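You operate a simulated robot arm through the tools that you are given. There is no shell and no other tool.

The job below is to be done with a simulated robot arm. You get a single attempt, and the scene is never put back.

## Task
Clamp the small gold frame and wipe the smear off its glass.
Fine: use the orange pad, damped in the water tin; pad back, lid on the water tin, clamp open again. What is to be rubbed or washed off counts as gone when no trace of it is left.
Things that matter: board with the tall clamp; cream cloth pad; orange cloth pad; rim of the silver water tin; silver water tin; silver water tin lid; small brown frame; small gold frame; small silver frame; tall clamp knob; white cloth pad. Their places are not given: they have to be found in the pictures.

It is judged by the outcome, as a careful person would: the job done as asked, and still so three seconds after it is handed in. It fails if anything else is knocked over, pushed out of place, dropped, spilled or broken. Lids that push on must go on centred and level and be pressed home; caps that screw on are set level and turned clockwise until they are tight.

## Robot
A 6-joint arm with a two-finger parallel gripper, fixed in place. Base frame: the origin is at the foot of the arm, x ahead of it, y to its left, z up; the work surface is at about z = 762. Readings come in mm, degrees, newtons and seconds.
With the tool pointing down near the work surface it reaches from about 300 to 740 mm from the base axis. Its first joint turns from -66.0 to 66.0 degrees. Payload 2.45 kg.
Tool frame: the origin (TCP) lies between the finger pads and is the grasp point; the fingertips stand 24 mm ahead of it; z points along the fingers, y is the line along which they close. Largest opening 68 mm; finger width 17, thickness 10; the body of the gripper, 40 by 70 mm, starts 41 mm behind the TCP.
Orientation is that of the tool frame in the base frame, as a unit quaternion [x, y, z, w]. With the fingers straight down and closing along the base's y, the tool's x points along the base's -x, its y along +y and its z along -z.

## Interface
- The arm moves only by the tool play_rows. Its argument "motion" is a list of rows, each a list of 6 numbers: the shift along the tool's x, y, z in units of 30 mm (1.0 is 30 mm), then the turn, a rotation vector about the tool's x, y, z in units of 5 degrees (1.0 is 5 degrees). In form: [[dx, dy, dz, rx, ry, rz], ...]. A call has 1 to 20 rows; each row shifts and turns the commanded pose from where the row before left it, along the tool's axes as they then stand. "jaw" is the finger opening in mm, from 0 to 68, set as the call begins (left out, the last holds). A call with a number of a shift or a turn outside -1 to 1 is refused whole. Rows are played at 5 a second. More than 50 mm and 8.6 degrees between two rows, or a gripper value outside its range, and nothing of the call is played. Where a pose cannot be reached the arm comes as near as it can. A force on the tool above 60 N (or 10 N above the force at the start of the call, whichever is more), or a blocked arm, ends the call early, and 0.2 s more pass. The fingers move at their own pace (about 108 mm/s each) and stop on an object; they squeeze with about 27 N. The grip force told is the motor's: it shows also when the fingers shut on nothing. Time passes only in rows, and 0.2 s behind the last, so rows that do not move let the fingers close. It gives the time, the measured TCP pose, the force on the tool (base axes), the opening and the grip force at its end, in the units of the frame above (readings bear some noise), with the torque about the TCP (base axes, N m) and any sound that the robot's microphone picked up.
- Cameras (640 x 400 px; columns grow to the right, rows downward): "scene" is fixed at [143.9, 413.5, 1438.6]; the picture's right is [-0.89, -0.45, 0.00], its down [-0.36, 0.71, -0.61] and it looks along [0.28, -0.55, -0.79] (base axes); focal length 214 px, centre (320, 200). "wrist" rides on the gripper at [84, 11, -75] in the tool frame; the picture's right is [-0.13, 0.99, 0.00], its down [-0.60, -0.08, -0.79] and it looks along [-0.79, -0.10, 0.61] (tool axes); focal length 251 px, centre (320, 200).
- capture(camera): a new picture of that camera. The clock stands still meanwhile.
- point_at(camera, pixels): for up to 12 pixels [column, row] of the newest picture of that camera ("zoom" is the newest enlarged one), the place [x, y, z] in the base frame of the surface seen there, good to about 2 mm. The clock stands still meanwhile.
- inspect(camera, box): a new picture of the part [left, top, right, bottom] of that camera's present view, enlarged. The clock stands still meanwhile.
- sign_off(): hands the job in; it is judged then, once.

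Open the gripper and draw the arm clear of the work before you hand the job in, unless the task says otherwise.

The tools are called by a JSON object that holds its "name" and its "arguments". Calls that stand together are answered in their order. play_rows: Moves the arm, as the interface text tells. Its arguments: {"type":"object","properties":{"motion":{"type":"array","items":{"type":"array","items":{"type":"number"}}},"jaw":{"type":"number"}},"required":["motion"]} The other tools are called the same way: capture (camera) takes a picture; point_at (camera, pixels) gives the place of the surface under pixels of a picture; inspect (camera, box) takes an enlarged picture of a part of a camera's view; sign_off () hands the job in.

At the start:

```text
t: 0.0
tcp_pos: [419.7, -117.5, 1194.1]
ee_rot: [0.0, 1.0, 0.0, -0.001]
ft_force: [0.8, -0.3, -0.7]
wrist_torque: [-0.01, -0.04, 0.0]
grip_width: 68.0
gripper_force: 0.1
```

scene: 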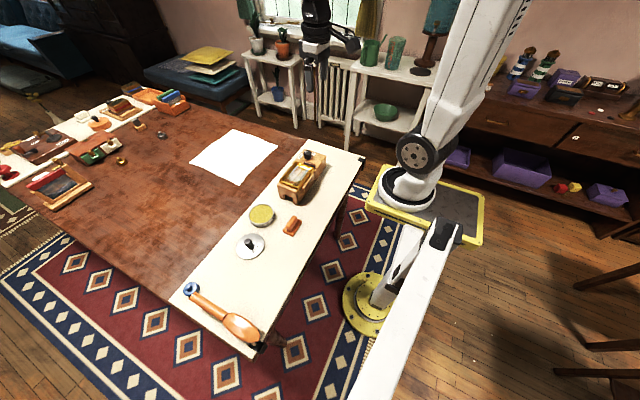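
wrist: 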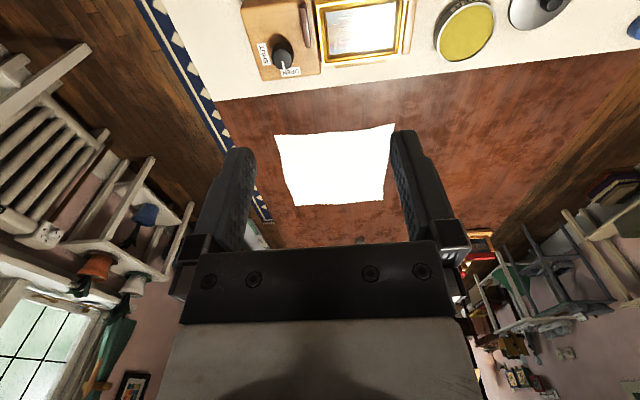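

The scene shows a clamp board near (300,178), a tin near (262,215), a lid at (250,245), an orange pad near (291,226). I'll enlarge these regions to identify everything.

{"name": "inspect", "arguments": {"camera": "scene", "box": [220, 140, 360, 270]}}

{"name": "inspect", "arguments": {"camera": "scene", "box": [0, 70, 200, 220]}}

{"name": "inspect", "arguments": {"camera": "wrist", "box": [220, 0, 640, 110]}}

```text
3.08 times, centred on (290, 205) of scene
```

zoom: 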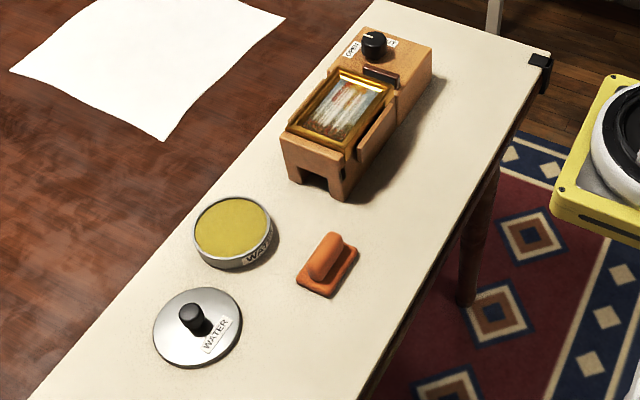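

```text
2.67 times, centred on (100, 145) of scene
```

zoom: 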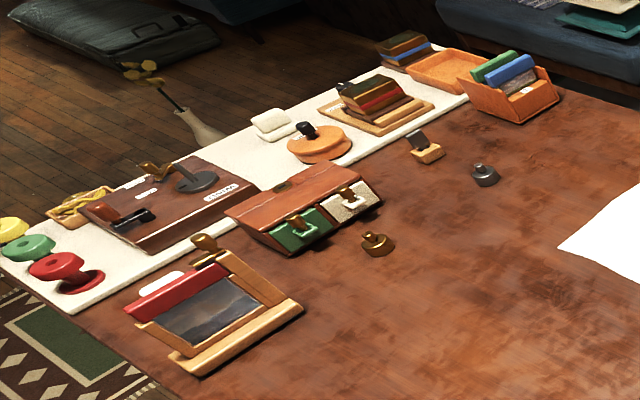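

```text
1.52 times, centred on (430, 55) of wrist
```

zoom: 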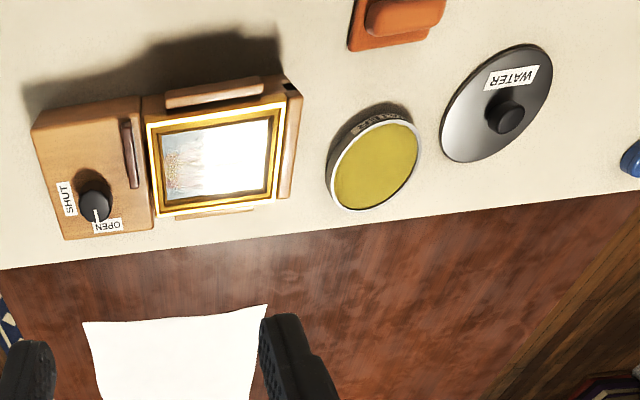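

The gold frame sits in the board at the right, with the knob marked OPEN/SHUT. I'll locate key points in a fresh enlarged picture of that area.

{"name": "inspect", "arguments": {"camera": "scene", "box": [265, 140, 335, 210]}}

{"name": "point_at", "arguments": {"camera": "scene", "pixels": [[262, 213], [250, 241], [292, 224], [307, 155], [300, 176], [291, 232], [270, 260], [238, 325], [191, 288], [340, 160]]}}

```text
5.71 times, centred on (300, 175) of scene
```

zoom: 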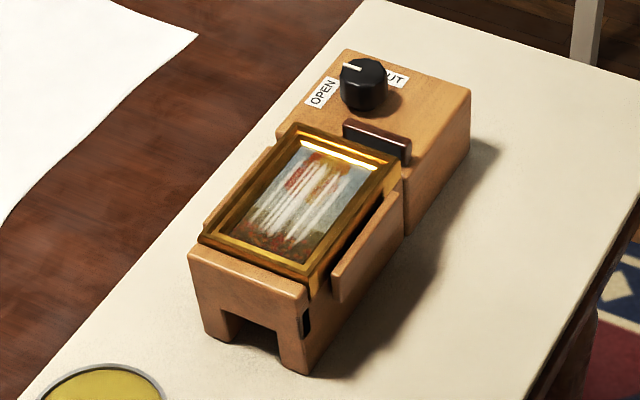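

```text
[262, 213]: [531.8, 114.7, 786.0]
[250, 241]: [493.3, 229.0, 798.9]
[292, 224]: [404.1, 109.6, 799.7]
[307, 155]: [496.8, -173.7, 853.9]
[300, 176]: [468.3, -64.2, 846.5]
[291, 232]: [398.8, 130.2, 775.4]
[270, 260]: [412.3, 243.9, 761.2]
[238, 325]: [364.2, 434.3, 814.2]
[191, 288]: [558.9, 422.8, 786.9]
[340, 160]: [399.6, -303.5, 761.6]
```

I'll measure board, knob and frame corner points in the zoomed picture (newest zoom: frame corners at (295,125), (400,165), (308,275), (200,238); knob at (363,75)).

{"name": "point_at", "arguments": {"camera": "zoom", "pixels": [[297, 127], [398, 168], [306, 270], [204, 236], [363, 72], [350, 67], [375, 135], [310, 155], [285, 215], [470, 95], [345, 52], [300, 290]]}}

{"name": "inspect", "arguments": {"camera": "scene", "box": [280, 145, 320, 185]}}

```text
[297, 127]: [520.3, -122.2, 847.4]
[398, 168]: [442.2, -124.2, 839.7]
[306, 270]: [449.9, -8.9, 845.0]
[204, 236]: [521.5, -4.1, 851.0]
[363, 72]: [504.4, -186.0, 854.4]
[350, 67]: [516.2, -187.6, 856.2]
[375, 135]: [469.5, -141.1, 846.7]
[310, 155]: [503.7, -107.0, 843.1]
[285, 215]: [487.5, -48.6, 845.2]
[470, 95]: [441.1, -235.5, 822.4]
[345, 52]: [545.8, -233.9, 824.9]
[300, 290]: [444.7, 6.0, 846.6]
```

```text
10.00 times, centred on (300, 165) of scene
```

zoom: 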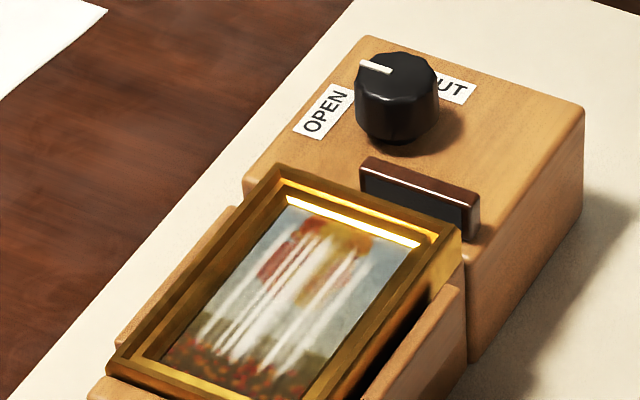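

Board spans roughly y −236…+15, x 440–546, knob near (504,−187,855). I lower the arm toward (430,−100,1000) to get a closer wrist view.

{"name": "play_rows", "arguments": {"motion": [[-0.048, 0.081, 0.924, 0, 0, 0], [-0.048, 0.081, 0.924, 0, 0, 0], [-0.048, 0.081, 0.924, 0, 0, 0], [-0.048, 0.081, 0.924, 0, 0, 0], [-0.048, 0.081, 0.924, 0, 0, 0], [-0.048, 0.081, 0.924, 0, 0, 0], [-0.048, 0.081, 0.924, 0, 0, 0], [0, 0, 0, 0, 0, 0]], "jaw": 68}}

{"name": "capture", "arguments": {"camera": "wrist"}}

{"name": "inspect", "arguments": {"camera": "wrist", "box": [200, 40, 460, 200]}}

```text
t: 1.8
tcp_pos: [429.7, -100.3, 998.5]
ee_rot: [0.0, 1.0, 0.0, 0.001]
ft_force: [-0.4, 0.4, 0.5]
wrist_torque: [0.0, 0.01, -0.04]
grip_width: 67.9
gripper_force: 0.0
```

```text
taken
```

wrist: 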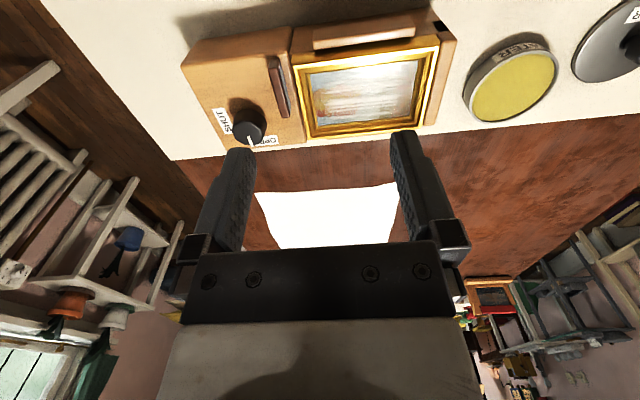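

```text
2.46 times, centred on (330, 120) of wrist
```

zoom: 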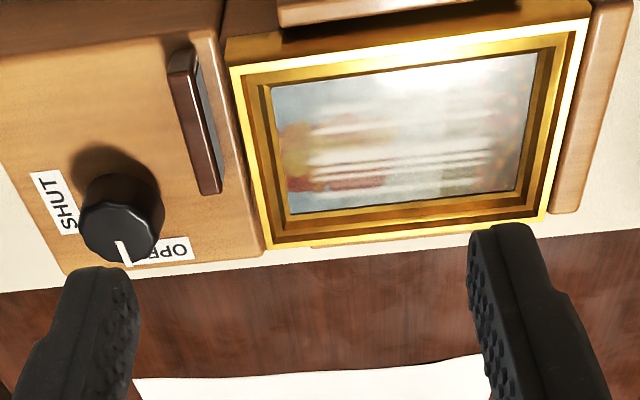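

The knob pointer at zoom (123,252) points toward +x (near OPEN), SHUT is toward −y. I'll measure knob, labels, glass corners, brown jaw and rails.

{"name": "point_at", "arguments": {"camera": "zoom", "pixels": [[120, 245], [120, 215], [85, 215], [150, 215], [60, 202], [165, 250], [232, 70], [588, 8], [265, 245], [545, 220], [213, 190], [185, 50]]}}

{"name": "point_at", "arguments": {"camera": "zoom", "pixels": [[275, 90], [535, 57], [290, 212], [515, 188], [400, 130], [400, 75], [400, 190], [590, 100], [395, 10], [20, 100], [66, 268], [340, 243]]}}

```text
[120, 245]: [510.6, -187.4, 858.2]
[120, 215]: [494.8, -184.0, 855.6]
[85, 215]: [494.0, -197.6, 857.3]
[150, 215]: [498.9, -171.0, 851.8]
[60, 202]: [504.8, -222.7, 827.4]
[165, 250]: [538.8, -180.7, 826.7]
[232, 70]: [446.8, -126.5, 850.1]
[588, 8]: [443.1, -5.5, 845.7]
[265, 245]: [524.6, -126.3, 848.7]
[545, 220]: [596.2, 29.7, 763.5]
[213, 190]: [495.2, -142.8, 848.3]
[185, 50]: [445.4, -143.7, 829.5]
```

```text
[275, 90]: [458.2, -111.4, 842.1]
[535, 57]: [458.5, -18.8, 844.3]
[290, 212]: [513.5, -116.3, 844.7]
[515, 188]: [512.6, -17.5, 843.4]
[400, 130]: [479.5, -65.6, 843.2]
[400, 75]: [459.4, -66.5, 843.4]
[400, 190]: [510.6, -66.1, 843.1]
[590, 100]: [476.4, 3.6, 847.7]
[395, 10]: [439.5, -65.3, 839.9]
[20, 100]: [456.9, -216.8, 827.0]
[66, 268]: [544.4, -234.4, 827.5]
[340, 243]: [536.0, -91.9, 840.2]
```

Board top is z≈826.5, knob top ≈857, glass spans x 458–513, y −116…−18, z≈843. Now a tighter zoom onto the knob for its centre.

{"name": "inspect", "arguments": {"camera": "wrist", "box": [205, 85, 285, 155]}}

{"name": "capture", "arguments": {"camera": "scene"}}

```text
5.71 times, centred on (245, 120) of wrist
```

zoom: 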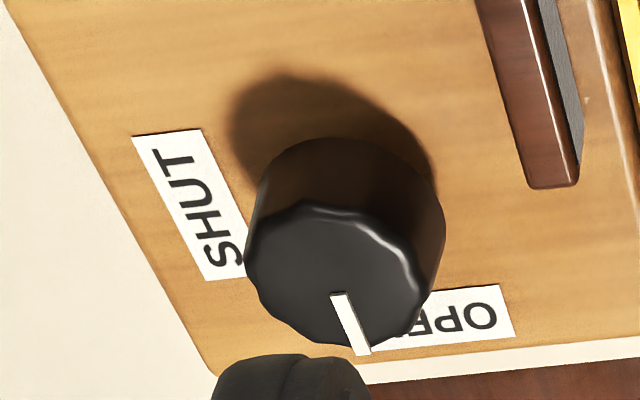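

```text
taken
```

scene: 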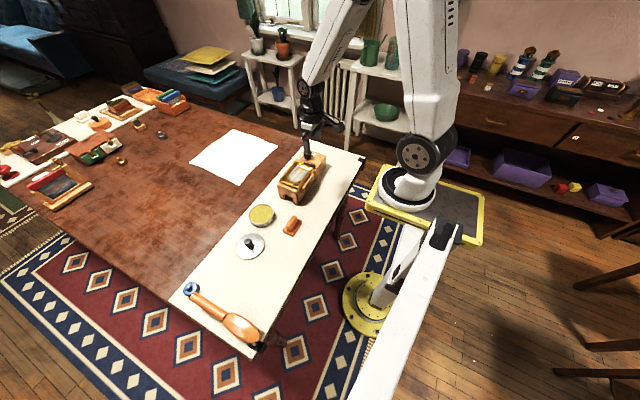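

The knob's top face ellipse is centred near zoom (337,275). I'll measure the rim and pointer line points.

{"name": "point_at", "arguments": {"camera": "zoom", "pixels": [[337, 276], [255, 265], [420, 275], [335, 218], [320, 338], [340, 297], [361, 348], [300, 225], [400, 240], [275, 310], [400, 325]]}}

```text
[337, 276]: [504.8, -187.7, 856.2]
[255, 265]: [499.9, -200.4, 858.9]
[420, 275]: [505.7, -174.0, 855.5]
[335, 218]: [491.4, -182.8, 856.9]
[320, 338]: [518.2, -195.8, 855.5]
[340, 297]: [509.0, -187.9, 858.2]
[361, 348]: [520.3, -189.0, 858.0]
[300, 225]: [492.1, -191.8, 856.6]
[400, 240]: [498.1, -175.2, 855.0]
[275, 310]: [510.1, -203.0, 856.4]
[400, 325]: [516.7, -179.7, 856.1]
```

Knob centre ≈ (505,−188), Ø≈30, pointer along +x. Before acting I'll view the pad, tin and lid up close by moving over to about (350,140,1000).

{"name": "play_rows", "arguments": {"motion": [[0.296, 0.89, 0, 0, 0, 0], [0.296, 0.89, 0, 0, 0, 0], [0.296, 0.89, 0, 0, 0, 0], [0.296, 0.89, 0, 0, 0, 0], [0.296, 0.89, 0, 0, 0, 0], [0.296, 0.89, 0, 0, 0, 0], [0.296, 0.89, 0, 0, 0, 0], [0.296, 0.89, 0, 0, 0, 0], [0.296, 0.89, 0, 0, 0, 0], [0, 0, 0, 0, 0, 0]]}}

{"name": "capture", "arguments": {"camera": "wrist"}}

{"name": "inspect", "arguments": {"camera": "wrist", "box": [200, 40, 440, 200]}}

```text
t: 4.0
tcp_pos: [350.0, 138.5, 999.9]
ee_rot: [0.0, 1.0, 0.0, 0.0]
ft_force: [0.8, -0.8, -0.2]
wrist_torque: [0.0, 0.04, -0.03]
grip_width: 68.0
gripper_force: 0.1
```

```text
taken
```

wrist: 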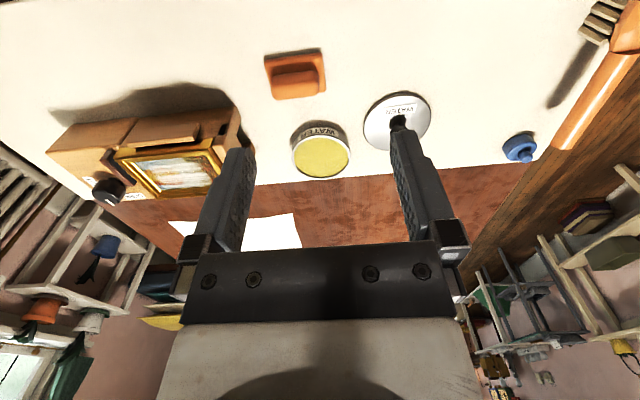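

```text
2.50 times, centred on (320, 120) of wrist
```

zoom: 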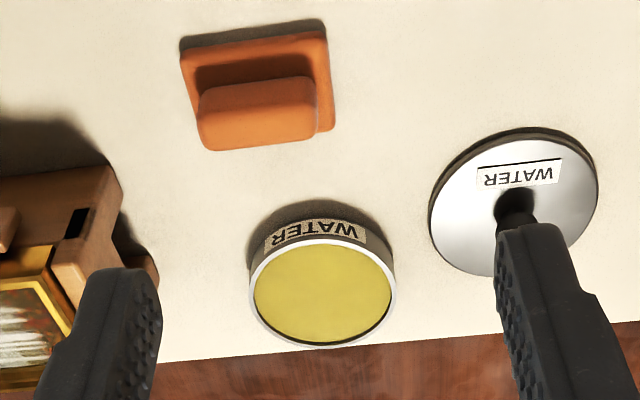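

The pad (zoom 255,90), tin (322,290) and lid (515,200) are all in view. I'll measure points on each.

{"name": "point_at", "arguments": {"camera": "zoom", "pixels": [[255, 80], [205, 90], [313, 80], [258, 125], [185, 60], [322, 35], [330, 128], [207, 145], [315, 138], [255, 148], [258, 105], [190, 100]]}}

{"name": "point_at", "arguments": {"camera": "zoom", "pixels": [[322, 295], [322, 242], [322, 344], [253, 295], [393, 295], [322, 255], [322, 330], [270, 295], [375, 295], [316, 218], [300, 212]]}}

{"name": "point_at", "arguments": {"camera": "zoom", "pixels": [[432, 205], [598, 185], [520, 131], [470, 270], [475, 200], [560, 200], [515, 215], [517, 200], [520, 160], [580, 240]]}}

```text
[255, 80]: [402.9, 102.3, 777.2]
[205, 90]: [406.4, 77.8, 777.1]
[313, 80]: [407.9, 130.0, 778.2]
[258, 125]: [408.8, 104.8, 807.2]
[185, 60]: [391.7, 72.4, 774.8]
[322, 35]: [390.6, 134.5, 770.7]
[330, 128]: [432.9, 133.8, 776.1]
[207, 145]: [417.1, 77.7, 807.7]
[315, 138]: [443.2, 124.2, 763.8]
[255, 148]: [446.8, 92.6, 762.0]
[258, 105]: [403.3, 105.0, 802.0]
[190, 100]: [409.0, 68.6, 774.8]
```

```text
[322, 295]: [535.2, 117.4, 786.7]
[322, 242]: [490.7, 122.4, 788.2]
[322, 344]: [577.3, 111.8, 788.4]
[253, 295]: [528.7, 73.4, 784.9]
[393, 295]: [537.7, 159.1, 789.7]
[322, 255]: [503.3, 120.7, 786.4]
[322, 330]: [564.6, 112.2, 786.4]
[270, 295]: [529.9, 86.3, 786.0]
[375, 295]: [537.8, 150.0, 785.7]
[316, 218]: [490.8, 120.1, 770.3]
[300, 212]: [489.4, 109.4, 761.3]
```

```text
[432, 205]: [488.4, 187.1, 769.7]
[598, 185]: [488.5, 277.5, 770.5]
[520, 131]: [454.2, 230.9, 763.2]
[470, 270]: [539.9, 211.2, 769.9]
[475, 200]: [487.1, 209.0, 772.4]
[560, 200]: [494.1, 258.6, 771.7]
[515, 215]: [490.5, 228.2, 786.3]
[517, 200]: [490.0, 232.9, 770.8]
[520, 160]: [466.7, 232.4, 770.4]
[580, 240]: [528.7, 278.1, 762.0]
```

Tin centre ≈ (534,116.5), rim z≈789 with yellow surface at ≈786; lid centre ≈ (495,232) with a knob; pad base top z≈777, handle top z≈807 running along y. First I go above the knob at (505,−188) with jaw 46 mm.

{"name": "play_rows", "arguments": {"motion": [[-0.431, -0.907, 0, 0, 0, 0], [-0.431, -0.907, 0, 0, 0, 0], [-0.431, -0.907, 0, 0, 0, 0], [-0.431, -0.907, 0, 0, 0, 0], [-0.431, -0.907, 0, 0, 0, 0], [-0.431, -0.907, 0, 0, 0, 0], [-0.431, -0.907, 0, 0, 0, 0], [-0.431, -0.907, 0, 0, 0, 0], [-0.431, -0.907, 0, 0, 0, 0], [-0.431, -0.907, 0, 0, 0, 0], [-0.431, -0.907, 0, 0, 0, 0], [-0.431, -0.907, 0, 0, 0, 0], [0, 0, 0.8, 0, 0, 0], [0, 0, 0.8, 0, 0, 0], [0, 0, 0, 0, 0, 0]], "jaw": 48}}

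{"name": "capture", "arguments": {"camera": "wrist"}}

```text
t: 7.2
tcp_pos: [503.9, -187.1, 951.7]
ee_rot: [0.0, 1.0, 0.0, 0.0]
ft_force: [-0.4, 0.0, -0.1]
wrist_torque: [-0.01, 0.03, 0.02]
grip_width: 47.9
gripper_force: 0.0
```

```text
taken
```

wrist: 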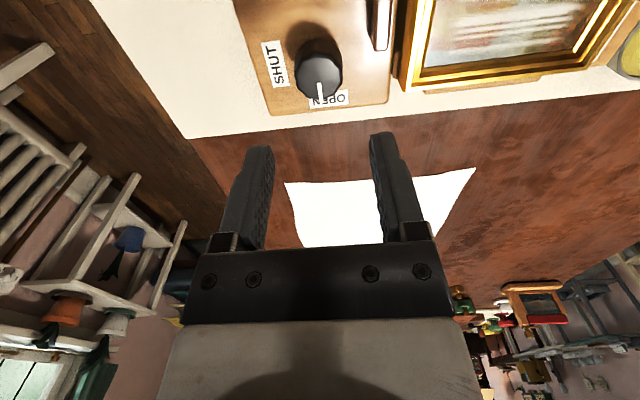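

Knob is centred under the gripper (image 319,76). Descending to TCP z≈857 with jaw still at 48.

{"name": "play_rows", "arguments": {"motion": [[0, 0, 0.79, 0, 0, 0], [0, 0, 0.79, 0, 0, 0], [0, 0, 0.79, 0, 0, 0], [0, 0, 0.5, 0, 0, 0], [0, 0, 0.29, 0, 0, 0], [0, 0, 0, 0, 0, 0]]}}

{"name": "capture", "arguments": {"camera": "wrist"}}

```text
t: 8.6
tcp_pos: [503.9, -185.7, 857.0]
ee_rot: [0.0, 1.0, 0.0, 0.0]
ft_force: [0.7, -0.2, -0.6]
wrist_torque: [0.0, -0.01, 0.02]
grip_width: 47.9
gripper_force: 0.0
```

```text
taken
```

wrist: 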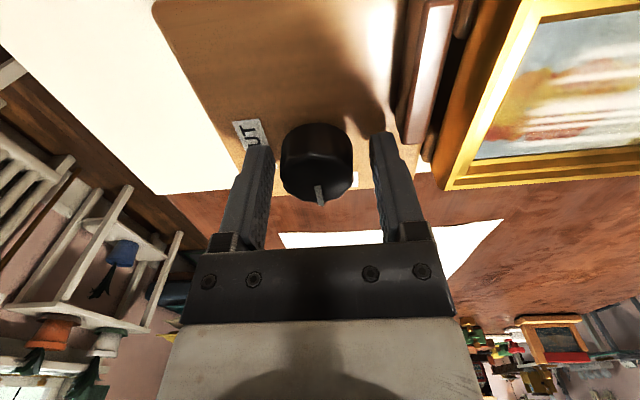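

Fingers straddle the knob, knob centre u≈316 versus finger middle 322, so I shift −2 mm in y and close on it.

{"name": "play_rows", "arguments": {"motion": [[0, -0.06, 0, 0, 0, 0]]}}

{"name": "play_rows", "arguments": {"motion": [[0, 0, 0, 0, 0, 0], [0, 0, 0, 0, 0, 0], [0, 0, 0, 0, 0, 0]], "jaw": 20}}

```text
t: 9.0
tcp_pos: [504.3, -188.5, 856.2]
ee_rot: [0.001, 1.0, 0.0, 0.0]
ft_force: [0.1, 0.1, -0.1]
wrist_torque: [0.05, -0.01, -0.05]
grip_width: 48.2
gripper_force: 0.0
```

```text
t: 9.8
tcp_pos: [504.3, -188.1, 858.8]
ee_rot: [0.0, 1.0, -0.001, 0.001]
ft_force: [0.1, 3.1, -0.5]
wrist_torque: [0.03, 0.06, 0.01]
grip_width: 35.3
gripper_force: 45.5
```

Gripped at 35 mm. Now turn clockwise seen from above (+rz about the downward tool z), first 45°.

{"name": "play_rows", "arguments": {"motion": [[0, 0, 0, 0, 0, 0.7], [0, 0, 0, 0, 0, 0.7], [0, 0, 0, 0, 0, 0.7], [0, 0, 0, 0, 0, 0.7], [0, 0, 0, 0, 0, 0.7], [0, 0, 0, 0, 0, 0.7], [0, 0, 0, 0, 0, 0.7], [0, 0, 0, 0, 0, 0.7], [0, 0, 0, 0, 0, 0.7], [0, 0, 0, 0, 0, 0.7], [0, 0, 0, 0, 0, 0.7], [0, 0, 0, 0, 0, 0.7], [0, 0, 0, 0, 0, 0]]}}

{"name": "capture", "arguments": {"camera": "wrist"}}

{"name": "inspect", "arguments": {"camera": "scene", "box": [265, 130, 345, 210]}}

```text
t: 12.6
tcp_pos: [504.8, -186.6, 858.2]
ee_rot: [0.359, 0.933, 0.001, -0.001]
ft_force: [13.3, 16.8, -22.9]
wrist_torque: [0.38, -0.26, 0.03]
grip_width: 35.4
gripper_force: 45.3
```

```text
taken
```

wrist: 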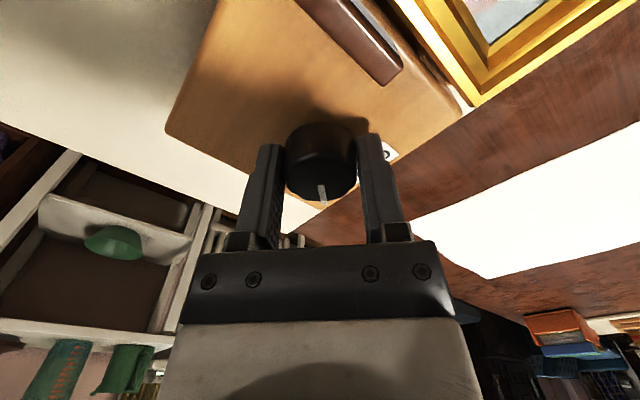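

```text
5.00 times, centred on (305, 170) of scene
```

zoom: 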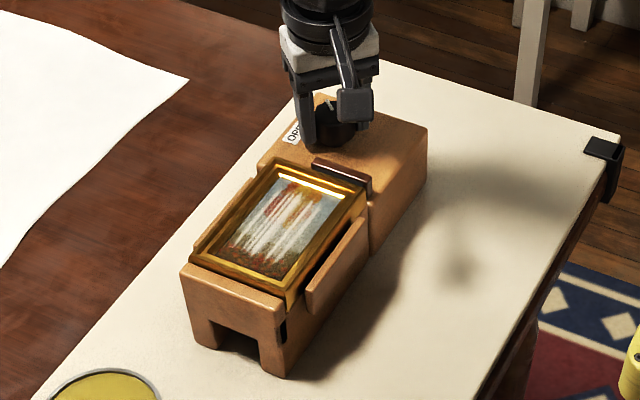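

The pointer followed the gripper (42° turned) and the jaw has reached toward the frame. I continue turning carefully toward 90°, checking force.

{"name": "play_rows", "arguments": {"motion": [[0, 0, 0, 0, 0, 0.7], [0, 0, 0, 0, 0, 0.7], [0, 0, 0, 0, 0, 0.7], [0, 0, 0, 0, 0, 0.7], [0, 0, 0, 0, 0, 0.7], [0, 0, 0, 0, 0, 0.7], [0, 0, 0, 0, 0, 0]]}}

{"name": "capture", "arguments": {"camera": "wrist"}}

{"name": "inspect", "arguments": {"camera": "scene", "box": [265, 130, 345, 210]}}

```text
t: 14.2
tcp_pos: [504.4, -187.7, 856.1]
ee_rot: [0.523, 0.852, -0.001, 0.0]
ft_force: [14.7, 22.0, -17.8]
wrist_torque: [0.64, -0.17, 0.03]
grip_width: 35.3
gripper_force: 45.0
```

```text
taken
```

wrist: 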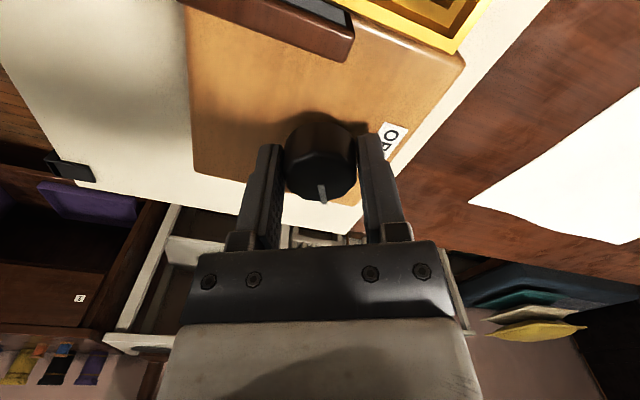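

```text
5.00 times, centred on (305, 170) of scene
```

zoom: 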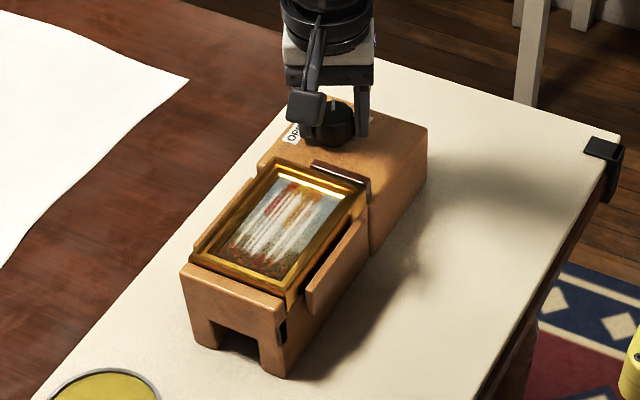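

At 63° now, force moderate. Continue with the remaining 27° toward SHUT.

{"name": "play_rows", "arguments": {"motion": [[0, 0, 0, 0, 0, 0.7], [0, 0, 0, 0, 0, 0.7], [0, 0, 0, 0, 0, 0.7], [0, 0, 0, 0, 0, 0.7], [0, 0, 0, 0, 0, 0.7], [0, 0, 0, 0, 0, 0.7], [0, 0, 0, 0, 0, 0.6], [0, 0, 0, 0, 0, 0.6], [0, 0, 0, 0, 0, 0]]}}

{"name": "capture", "arguments": {"camera": "wrist"}}

{"name": "inspect", "arguments": {"camera": "scene", "box": [265, 130, 345, 210]}}

```text
t: 16.2
tcp_pos: [505.3, -188.6, 857.5]
ee_rot: [0.707, 0.707, 0.0, 0.0]
ft_force: [12.2, 23.2, -12.0]
wrist_torque: [0.6, -0.21, 0.04]
grip_width: 35.3
gripper_force: 45.5
```

```text
taken
```

wrist: 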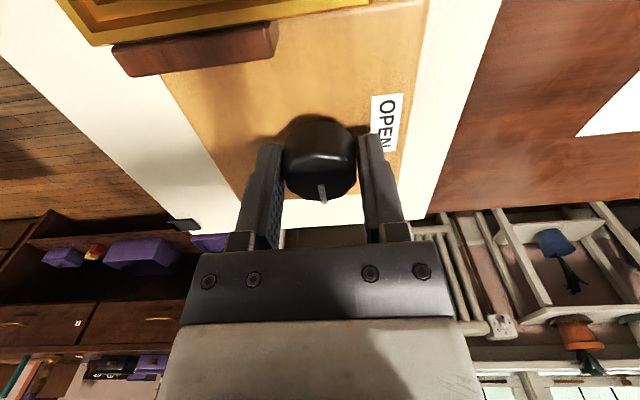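

```text
5.00 times, centred on (305, 170) of scene
```

zoom: 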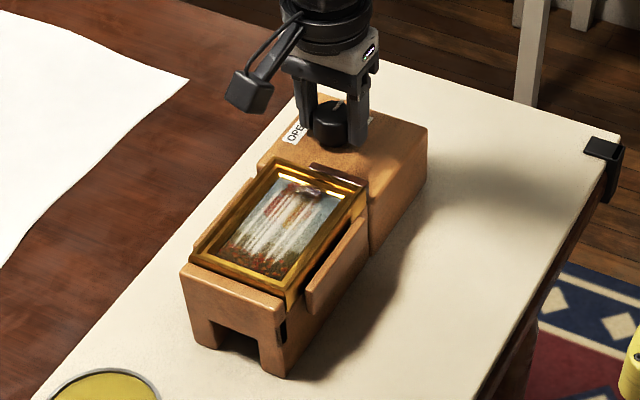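

At 90° the pointer should face SHUT (−y). I release the knob and lift to inspect the pointer and jaw.

{"name": "play_rows", "arguments": {"motion": [[0, 0, 0, 0, 0, 0], [0, 0, 0, 0, 0, 0]], "jaw": 52}}

{"name": "play_rows", "arguments": {"motion": [[0, 0, -0.8, 0, 0, 0], [0, 0, -1, 0, 0, 0], [0, 0, -1, 0, 0, 0], [0, 0, -1, 0, 0, 0], [0, 0, -1, 0, 0, 0], [0, 0, 0, 0, 0, 0]]}}

{"name": "capture", "arguments": {"camera": "wrist"}}

{"name": "inspect", "arguments": {"camera": "scene", "box": [275, 140, 335, 200]}}

```text
t: 16.8
tcp_pos: [505.1, -188.5, 858.2]
ee_rot: [0.707, 0.708, 0.0, 0.0]
ft_force: [-1.0, 0.3, 0.4]
wrist_torque: [0.0, -0.01, -0.01]
grip_width: 51.7
gripper_force: 0.1
```

```text
t: 18.2
tcp_pos: [504.0, -188.9, 1001.6]
ee_rot: [0.707, 0.707, 0.0, 0.0]
ft_force: [0.3, 0.5, 0.6]
wrist_torque: [0.01, -0.01, -0.05]
grip_width: 52.2
gripper_force: 0.1
```

```text
taken
```

wrist: 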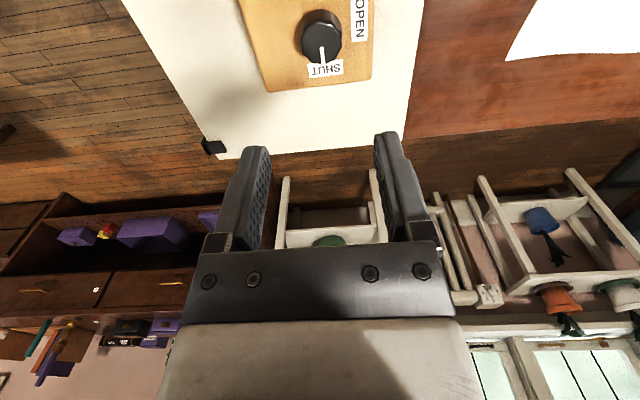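

```text
6.67 times, centred on (305, 170) of scene
```

zoom: 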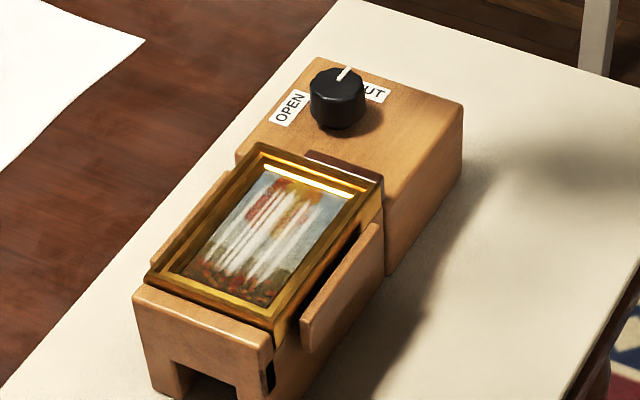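

Pointer now sits at SHUT and the jaw presses against the frame. Next I move over the orange pad (≈(410,103)) at z≈940 keeping this yaw, since the handle runs along y and the fingers now close along x.

{"name": "play_rows", "arguments": {"motion": [[0.885, -0.285, 0.188, 0, 0, 0], [0.885, -0.285, 0.188, 0, 0, 0], [0.885, -0.285, 0.188, 0, 0, 0], [0.885, -0.285, 0.188, 0, 0, 0], [0.885, -0.285, 0.188, 0, 0, 0], [0.885, -0.285, 0.188, 0, 0, 0], [0.885, -0.285, 0.188, 0, 0, 0], [0.885, -0.285, 0.188, 0, 0, 0], [0.885, -0.285, 0.188, 0, 0, 0], [0.885, -0.285, 0.188, 0, 0, 0], [0.885, -0.285, 0.188, 0, 0, 0], [0, 0, 0, 0, 0, 0]]}}

{"name": "capture", "arguments": {"camera": "wrist"}}

{"name": "inspect", "arguments": {"camera": "wrist", "box": [240, 10, 400, 110]}}

```text
t: 20.8
tcp_pos: [409.6, 104.5, 939.0]
ee_rot: [0.707, 0.707, 0.001, 0.001]
ft_force: [0.1, -0.1, -0.1]
wrist_torque: [0.03, -0.02, -0.02]
grip_width: 52.1
gripper_force: 0.0
```

```text
taken
```

wrist: 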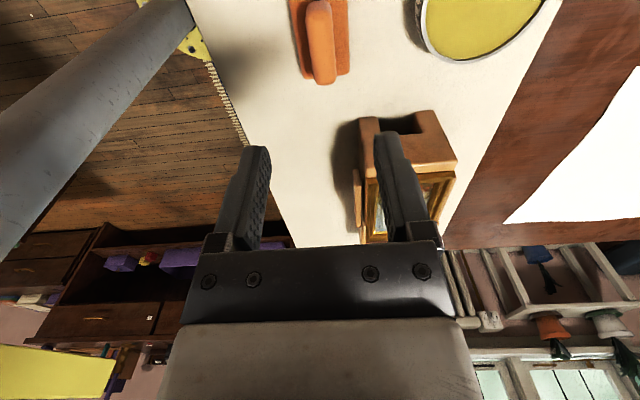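

```text
4.00 times, centred on (320, 60) of wrist
```

zoom: 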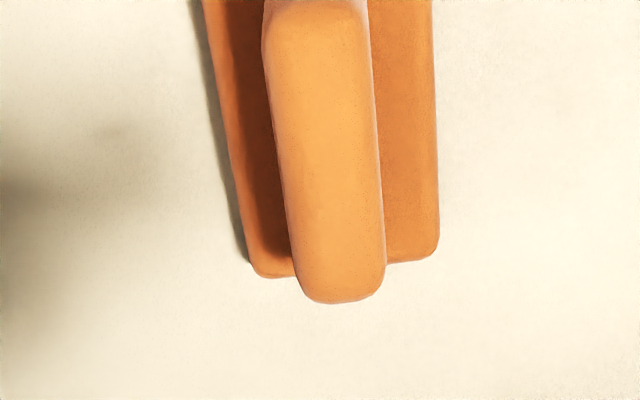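

The pad's near end is cut off at the top; I back off +50 mm in y to see it whole.

{"name": "play_rows", "arguments": {"motion": [[0.85, 0, 0, 0, 0, 0], [0.85, 0, 0, 0, 0, 0], [0, 0, 0, 0, 0, 0]]}}

{"name": "capture", "arguments": {"camera": "wrist"}}

{"name": "inspect", "arguments": {"camera": "wrist", "box": [240, 20, 400, 120]}}

```text
t: 21.6
tcp_pos: [409.9, 156.1, 939.0]
ee_rot: [0.707, 0.707, 0.0, 0.0]
ft_force: [-0.7, 0.3, 0.5]
wrist_torque: [-0.01, 0.02, 0.01]
grip_width: 51.9
gripper_force: 0.1
```

```text
taken
```

wrist: 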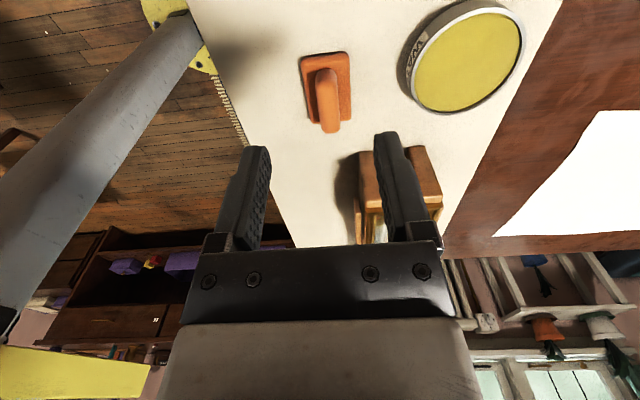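

```text
4.00 times, centred on (320, 70) of wrist
```

zoom: 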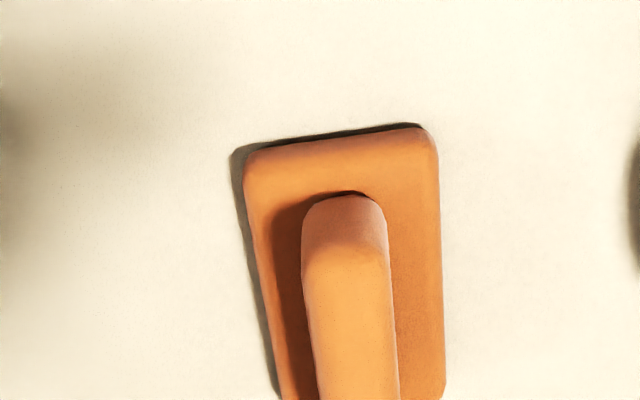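

I'll zoom a bit wider to have the whole pad, then measure corners and handle ends.

{"name": "inspect", "arguments": {"camera": "wrist", "box": [270, 40, 382, 140]}}

```text
4.00 times, centred on (326, 90) of wrist
```

zoom: 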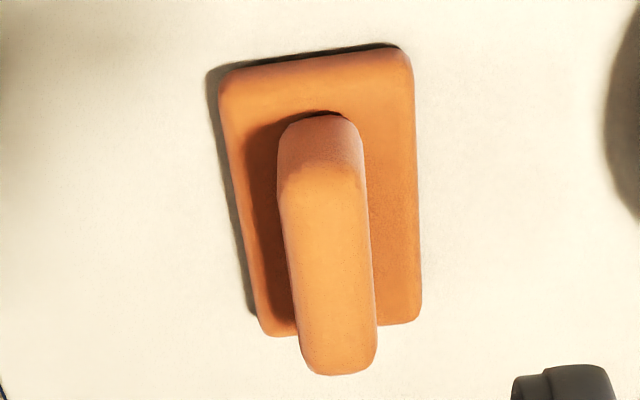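

{"name": "point_at", "arguments": {"camera": "zoom", "pixels": [[228, 85], [405, 62], [268, 325], [415, 312], [285, 190], [355, 180], [305, 355], [370, 350], [320, 175], [340, 355], [318, 70], [330, 250]]}}

{"name": "point_at", "arguments": {"camera": "zoom", "pixels": [[282, 250], [290, 250], [372, 250], [364, 250], [412, 180], [240, 200], [350, 122], [290, 130]]}}

```text
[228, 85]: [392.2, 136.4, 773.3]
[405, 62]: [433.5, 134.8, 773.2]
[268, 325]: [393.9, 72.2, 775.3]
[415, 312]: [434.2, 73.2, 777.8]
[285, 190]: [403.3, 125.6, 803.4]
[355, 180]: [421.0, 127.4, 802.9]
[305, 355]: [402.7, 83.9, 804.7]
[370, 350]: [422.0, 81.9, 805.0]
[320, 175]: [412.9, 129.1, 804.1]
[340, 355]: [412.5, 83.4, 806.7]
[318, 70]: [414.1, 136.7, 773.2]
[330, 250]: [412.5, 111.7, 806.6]
```

```text
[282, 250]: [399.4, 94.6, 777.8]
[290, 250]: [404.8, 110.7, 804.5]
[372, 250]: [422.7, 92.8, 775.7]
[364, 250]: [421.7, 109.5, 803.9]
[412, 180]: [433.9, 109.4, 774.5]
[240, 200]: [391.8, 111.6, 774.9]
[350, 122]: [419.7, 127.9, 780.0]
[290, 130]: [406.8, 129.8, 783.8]
```

Pad base is x 390–436, y 70–138, handle 20 mm wide centred (412.5,104.5), top 807. Moving above it and descending to z≈834 first with jaw 52.

{"name": "play_rows", "arguments": {"motion": [[-0.85, 0.037, 0, 0, 0, 0], [-0.85, 0.037, 0, 0, 0, 0], [0, 0, 1, 0, 0, 0], [0, 0, 1, 0, 0, 0], [0, 0, 1, 0, 0, 0], [0, 0, 0.5, 0, 0, 0], [0, 0, 0, 0, 0, 0]]}}

{"name": "capture", "arguments": {"camera": "wrist"}}

```text
t: 23.2
tcp_pos: [413.2, 103.4, 834.9]
ee_rot: [0.707, 0.708, -0.001, 0.0]
ft_force: [-0.4, 0.7, -0.5]
wrist_torque: [-0.01, -0.02, 0.0]
grip_width: 51.9
gripper_force: 0.1
```

```text
taken
```

wrist: 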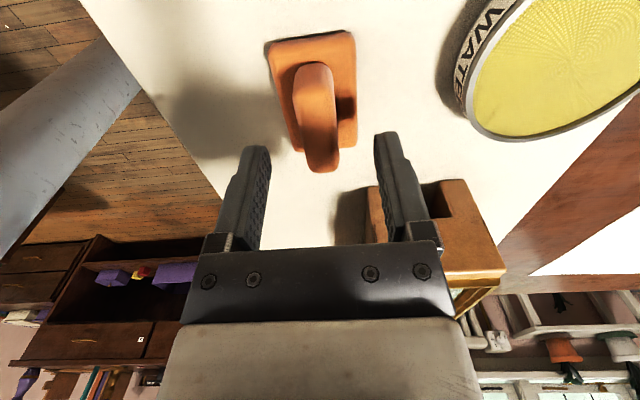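

The handle (image ~(316,115)) lies between the fingers. Descend the remaining 31 mm.

{"name": "play_rows", "arguments": {"motion": [[0, 0, 0.5, 0, 0, 0], [0, 0, 0.5, 0, 0, 0], [0, 0, 0, 0, 0, 0]]}}

{"name": "capture", "arguments": {"camera": "wrist"}}

```text
t: 24.0
tcp_pos: [413.9, 104.8, 804.5]
ee_rot: [0.707, 0.708, 0.0, 0.0]
ft_force: [-0.4, 0.6, -0.1]
wrist_torque: [0.0, 0.01, 0.0]
grip_width: 52.1
gripper_force: 0.1
```

```text
taken
```

wrist: 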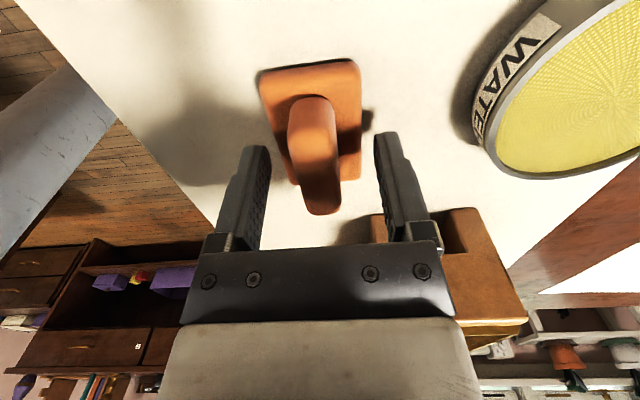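

The handle sits between the fingers. I close the gripper on it.

{"name": "play_rows", "arguments": {"motion": [[0, 0, 0, 0, 0, 0], [0, 0, 0, 0, 0, 0], [0, 0, 0, 0, 0, 0]], "jaw": 5}}

{"name": "play_rows", "arguments": {"motion": [[0, 0, -0.5, 0, 0, 0], [0, 0, -0.5, 0, 0, 0], [0, 0, -0.5, 0, 0, 0], [0, 0, 0, 0, 0, 0]]}}

{"name": "capture", "arguments": {"camera": "wrist"}}

{"name": "inspect", "arguments": {"camera": "scene", "box": [230, 170, 350, 270]}}

```text
t: 24.8
tcp_pos: [412.2, 104.6, 805.0]
ee_rot: [0.707, 0.707, 0.0, 0.0]
ft_force: [0.1, -0.4, 0.2]
wrist_torque: [0.03, -0.02, 0.01]
grip_width: 19.0
gripper_force: 27.1
```

```text
t: 25.8
tcp_pos: [412.7, 104.7, 848.9]
ee_rot: [0.707, 0.707, 0.001, 0.0]
ft_force: [-0.4, 0.6, -0.4]
wrist_torque: [0.03, -0.04, -0.01]
grip_width: 5.0
gripper_force: 0.1
```

```text
taken
```

wrist: 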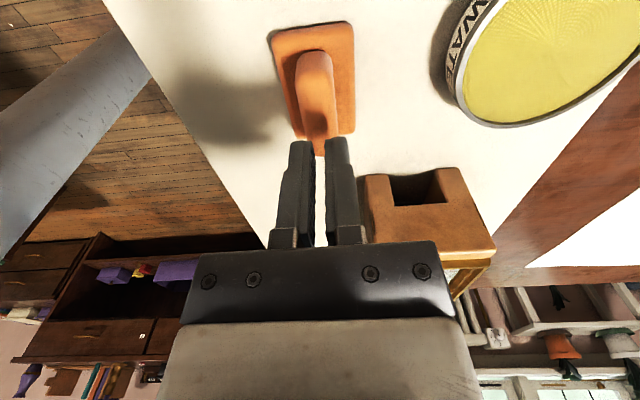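

```text
4.00 times, centred on (290, 220) of scene
```

zoom: 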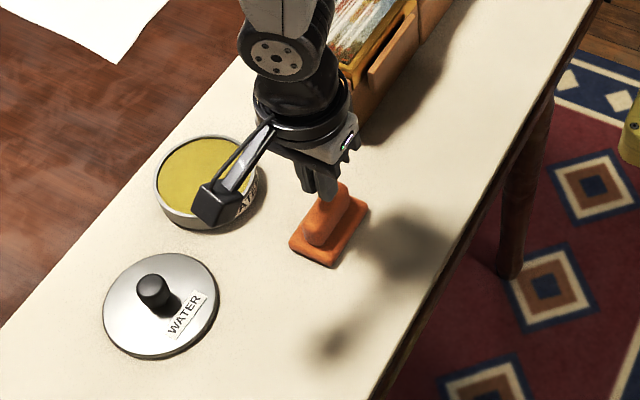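

The gripper slid off: opening reads 5 mm and the pad is still on the table at image (315,85). I check whether the pad moved and its exact shape.

{"name": "inspect", "arguments": {"camera": "wrist", "box": [250, 10, 378, 160]}}

{"name": "point_at", "arguments": {"camera": "wrist", "pixels": [[276, 35], [349, 25], [352, 128], [315, 60], [318, 125], [303, 80], [330, 70], [297, 130], [312, 150]]}}

```text
2.67 times, centred on (314, 85) of wrist
```

zoom: 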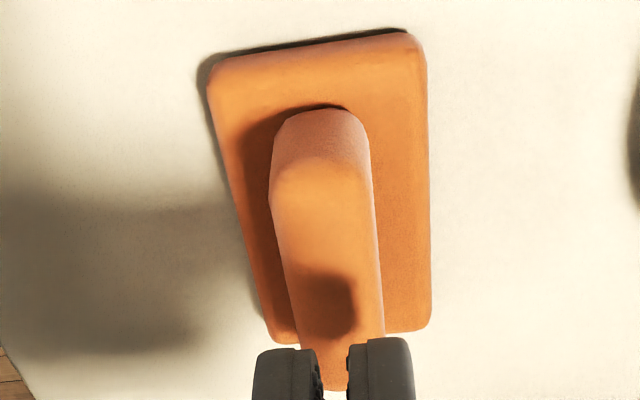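

```text
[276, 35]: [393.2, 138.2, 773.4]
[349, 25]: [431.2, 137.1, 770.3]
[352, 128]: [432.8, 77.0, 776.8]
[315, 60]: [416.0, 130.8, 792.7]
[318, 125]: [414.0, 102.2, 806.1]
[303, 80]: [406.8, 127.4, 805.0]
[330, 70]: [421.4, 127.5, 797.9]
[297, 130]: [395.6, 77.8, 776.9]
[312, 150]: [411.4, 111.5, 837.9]
```

The pad did not move. I'll reopen, go deeper (TCP ≈801, tips just above the pad base) and grip again.

{"name": "play_rows", "arguments": {"motion": [[0, 0, 0, 0, 0, 0], [0, 0, 0.5, 0, 0, 0], [0, 0, 0.5, 0, 0, 0], [0, 0, 0.4, 0, 0, 0], [0, 0, 0.2, 0, 0, 0], [0, 0, 0, 0, 0, 0]], "jaw": 44}}

{"name": "capture", "arguments": {"camera": "wrist"}}

```text
t: 27.2
tcp_pos: [412.4, 104.3, 801.0]
ee_rot: [0.707, 0.707, 0.0, 0.001]
ft_force: [0.0, 0.0, -0.7]
wrist_torque: [0.04, 0.01, 0.01]
grip_width: 44.1
gripper_force: 0.1
```

```text
taken
```

wrist: 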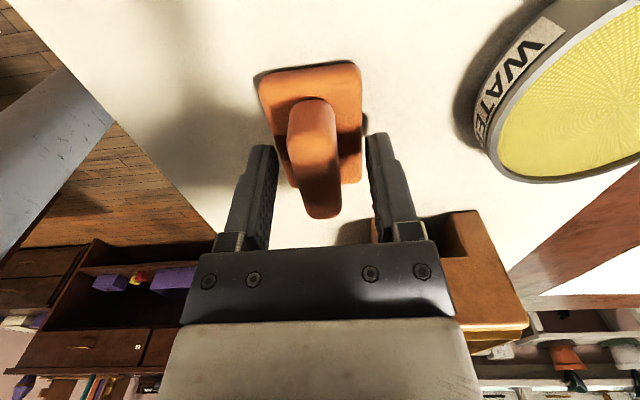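

Handle is between the fingers at the right depth. I go 1 mm lower and close with a target of 10 mm, then check.

{"name": "play_rows", "arguments": {"motion": [[0, 0, 0.04, 0, 0, 0], [0, 0, 0, 0, 0, 0]]}}

{"name": "play_rows", "arguments": {"motion": [[0, 0, 0, 0, 0, 0], [0, 0, 0, 0, 0, 0], [0, 0, 0, 0, 0, 0], [0, 0, 0, 0, 0, 0]], "jaw": 0}}

{"name": "play_rows", "arguments": {"motion": [[0, 0, -0.1, 0, 0, 0], [0, 0, -0.1, 0, 0, 0], [0, 0, 0, 0, 0, 0]]}}

{"name": "capture", "arguments": {"camera": "wrist"}}

```text
t: 27.8
tcp_pos: [413.0, 103.8, 800.1]
ee_rot: [0.707, 0.707, 0.0, -0.001]
ft_force: [-0.8, -0.6, -0.8]
wrist_torque: [0.01, -0.01, 0.01]
grip_width: 44.2
gripper_force: 0.2
```

```text
t: 28.8
tcp_pos: [413.5, 105.0, 800.2]
ee_rot: [0.707, 0.707, 0.0, -0.001]
ft_force: [-1.2, -1.2, 0.9]
wrist_torque: [-0.03, 0.02, -0.01]
grip_width: 19.3
gripper_force: 26.8
```

```text
t: 29.6
tcp_pos: [412.4, 104.0, 806.3]
ee_rot: [0.707, 0.707, 0.0, -0.001]
ft_force: [0.5, -0.1, -0.4]
wrist_torque: [-0.01, 0.01, 0.0]
grip_width: 19.3
gripper_force: 26.8
```

```text
taken
```

wrist: 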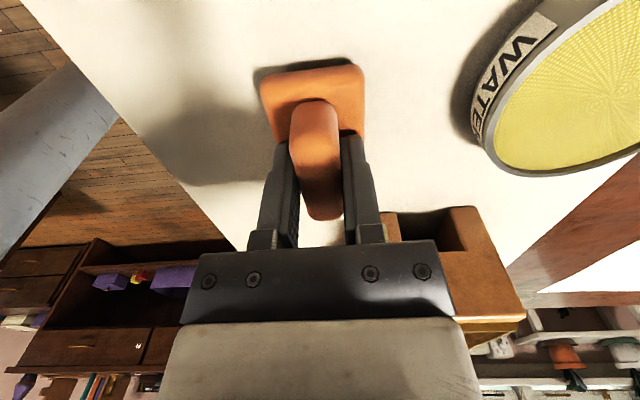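

The pad appears to move with the gripper (19.3 mm, 26.8 N, shadow widening). I lift further slowly and check.

{"name": "play_rows", "arguments": {"motion": [[0, 0, -0.15, 0, 0, 0], [0, 0, -0.2, 0, 0, 0], [0, 0, -0.3, 0, 0, 0], [0, 0, -0.3, 0, 0, 0], [0, 0, -0.2, 0, 0, 0], [0, 0, 0, 0, 0, 0]]}}

{"name": "capture", "arguments": {"camera": "wrist"}}

{"name": "inspect", "arguments": {"camera": "scene", "box": [230, 170, 350, 270]}}

```text
t: 31.0
tcp_pos: [412.5, 104.7, 840.0]
ee_rot: [0.707, 0.707, 0.0, 0.0]
ft_force: [-0.2, -1.1, -0.4]
wrist_torque: [0.0, -0.01, -0.03]
grip_width: 19.1
gripper_force: 27.0
```

```text
taken
```

wrist: 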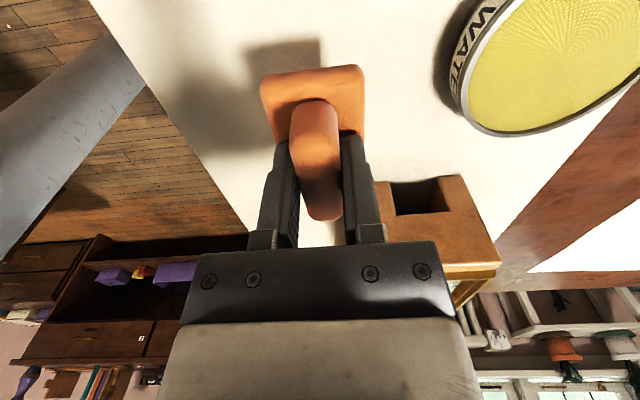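

```text
4.00 times, centred on (290, 220) of scene
```

zoom: 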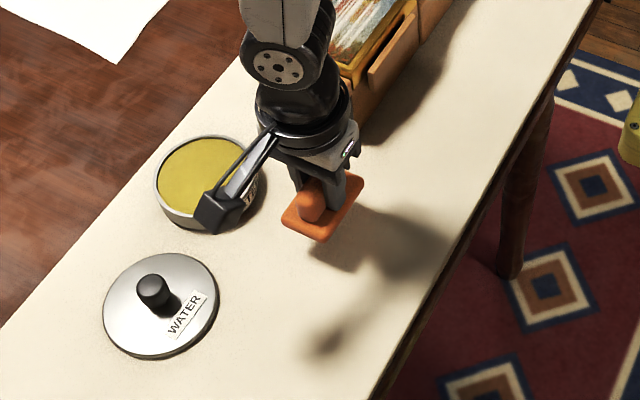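

The pad is held. I'll refine the tin's centre using the scene camera before moving over it.

{"name": "inspect", "arguments": {"camera": "scene", "box": [240, 195, 290, 235]}}

```text
10.00 times, centred on (265, 215) of scene
```

zoom: 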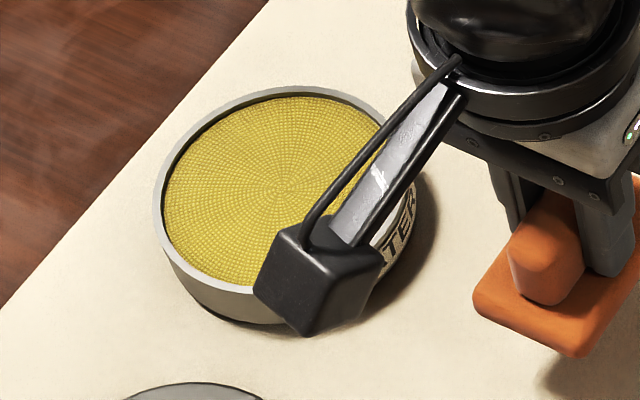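

The sponge's radial centre is at zoom (275,190). I measure it and the rim points.

{"name": "point_at", "arguments": {"camera": "zoom", "pixels": [[275, 190], [158, 205], [290, 91], [235, 285], [370, 112], [168, 205], [290, 100], [240, 275], [165, 245], [200, 120]]}}

```text
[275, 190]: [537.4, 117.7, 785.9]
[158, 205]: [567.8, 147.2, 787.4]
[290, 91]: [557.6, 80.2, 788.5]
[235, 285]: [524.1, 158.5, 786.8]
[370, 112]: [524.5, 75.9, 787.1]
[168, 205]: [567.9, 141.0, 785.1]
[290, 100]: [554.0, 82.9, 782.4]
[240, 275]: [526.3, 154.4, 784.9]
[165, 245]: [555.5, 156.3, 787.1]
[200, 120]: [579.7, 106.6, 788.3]
```

Tin centre ≈ (536,117), inner radius ≈40, sponge at z≈786. I raise 30 mm and move the pad over the tin centre.

{"name": "play_rows", "arguments": {"motion": [[0, 0, -0.5, 0, 0, 0], [0, 0, -0.5, 0, 0, 0], [0.07, 0.4, 0, 0, 0, 0], [0.07, 0.8, 0, 0, 0, 0], [0.07, 0.8, 0, 0, 0, 0], [0.07, 0.8, 0, 0, 0, 0], [0.07, 0.8, 0, 0, 0, 0], [0.07, 0.5, 0, 0, 0, 0], [0, 0, 0, 0, 0, 0]]}}

{"name": "capture", "arguments": {"camera": "wrist"}}

{"name": "inspect", "arguments": {"camera": "scene", "box": [225, 170, 305, 240]}}

```text
t: 33.0
tcp_pos: [536.1, 117.2, 870.6]
ee_rot: [0.707, 0.707, 0.0, 0.0]
ft_force: [0.6, 0.2, -0.5]
wrist_torque: [0.02, -0.03, -0.01]
grip_width: 18.8
gripper_force: 26.8
```

```text
taken
```

wrist: 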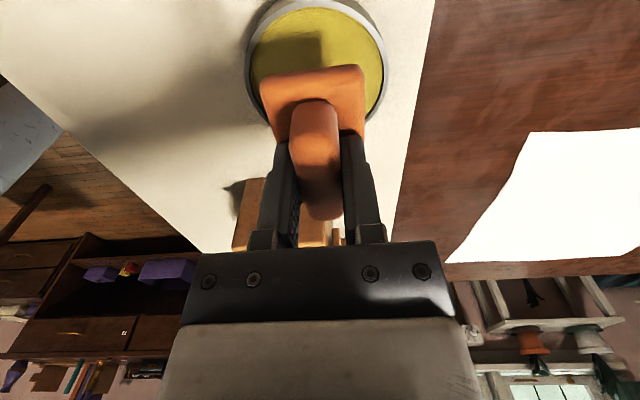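

```text
5.71 times, centred on (265, 205) of scene
```

zoom: 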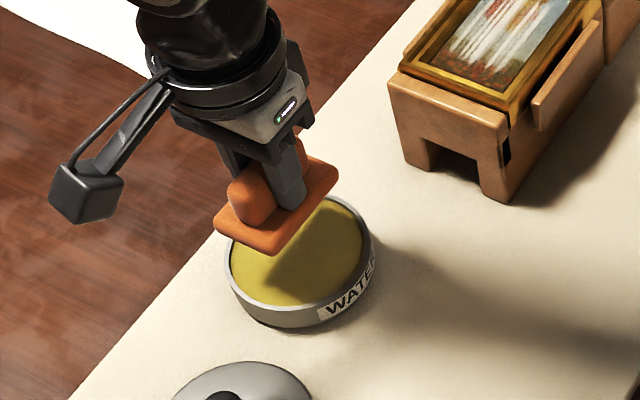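

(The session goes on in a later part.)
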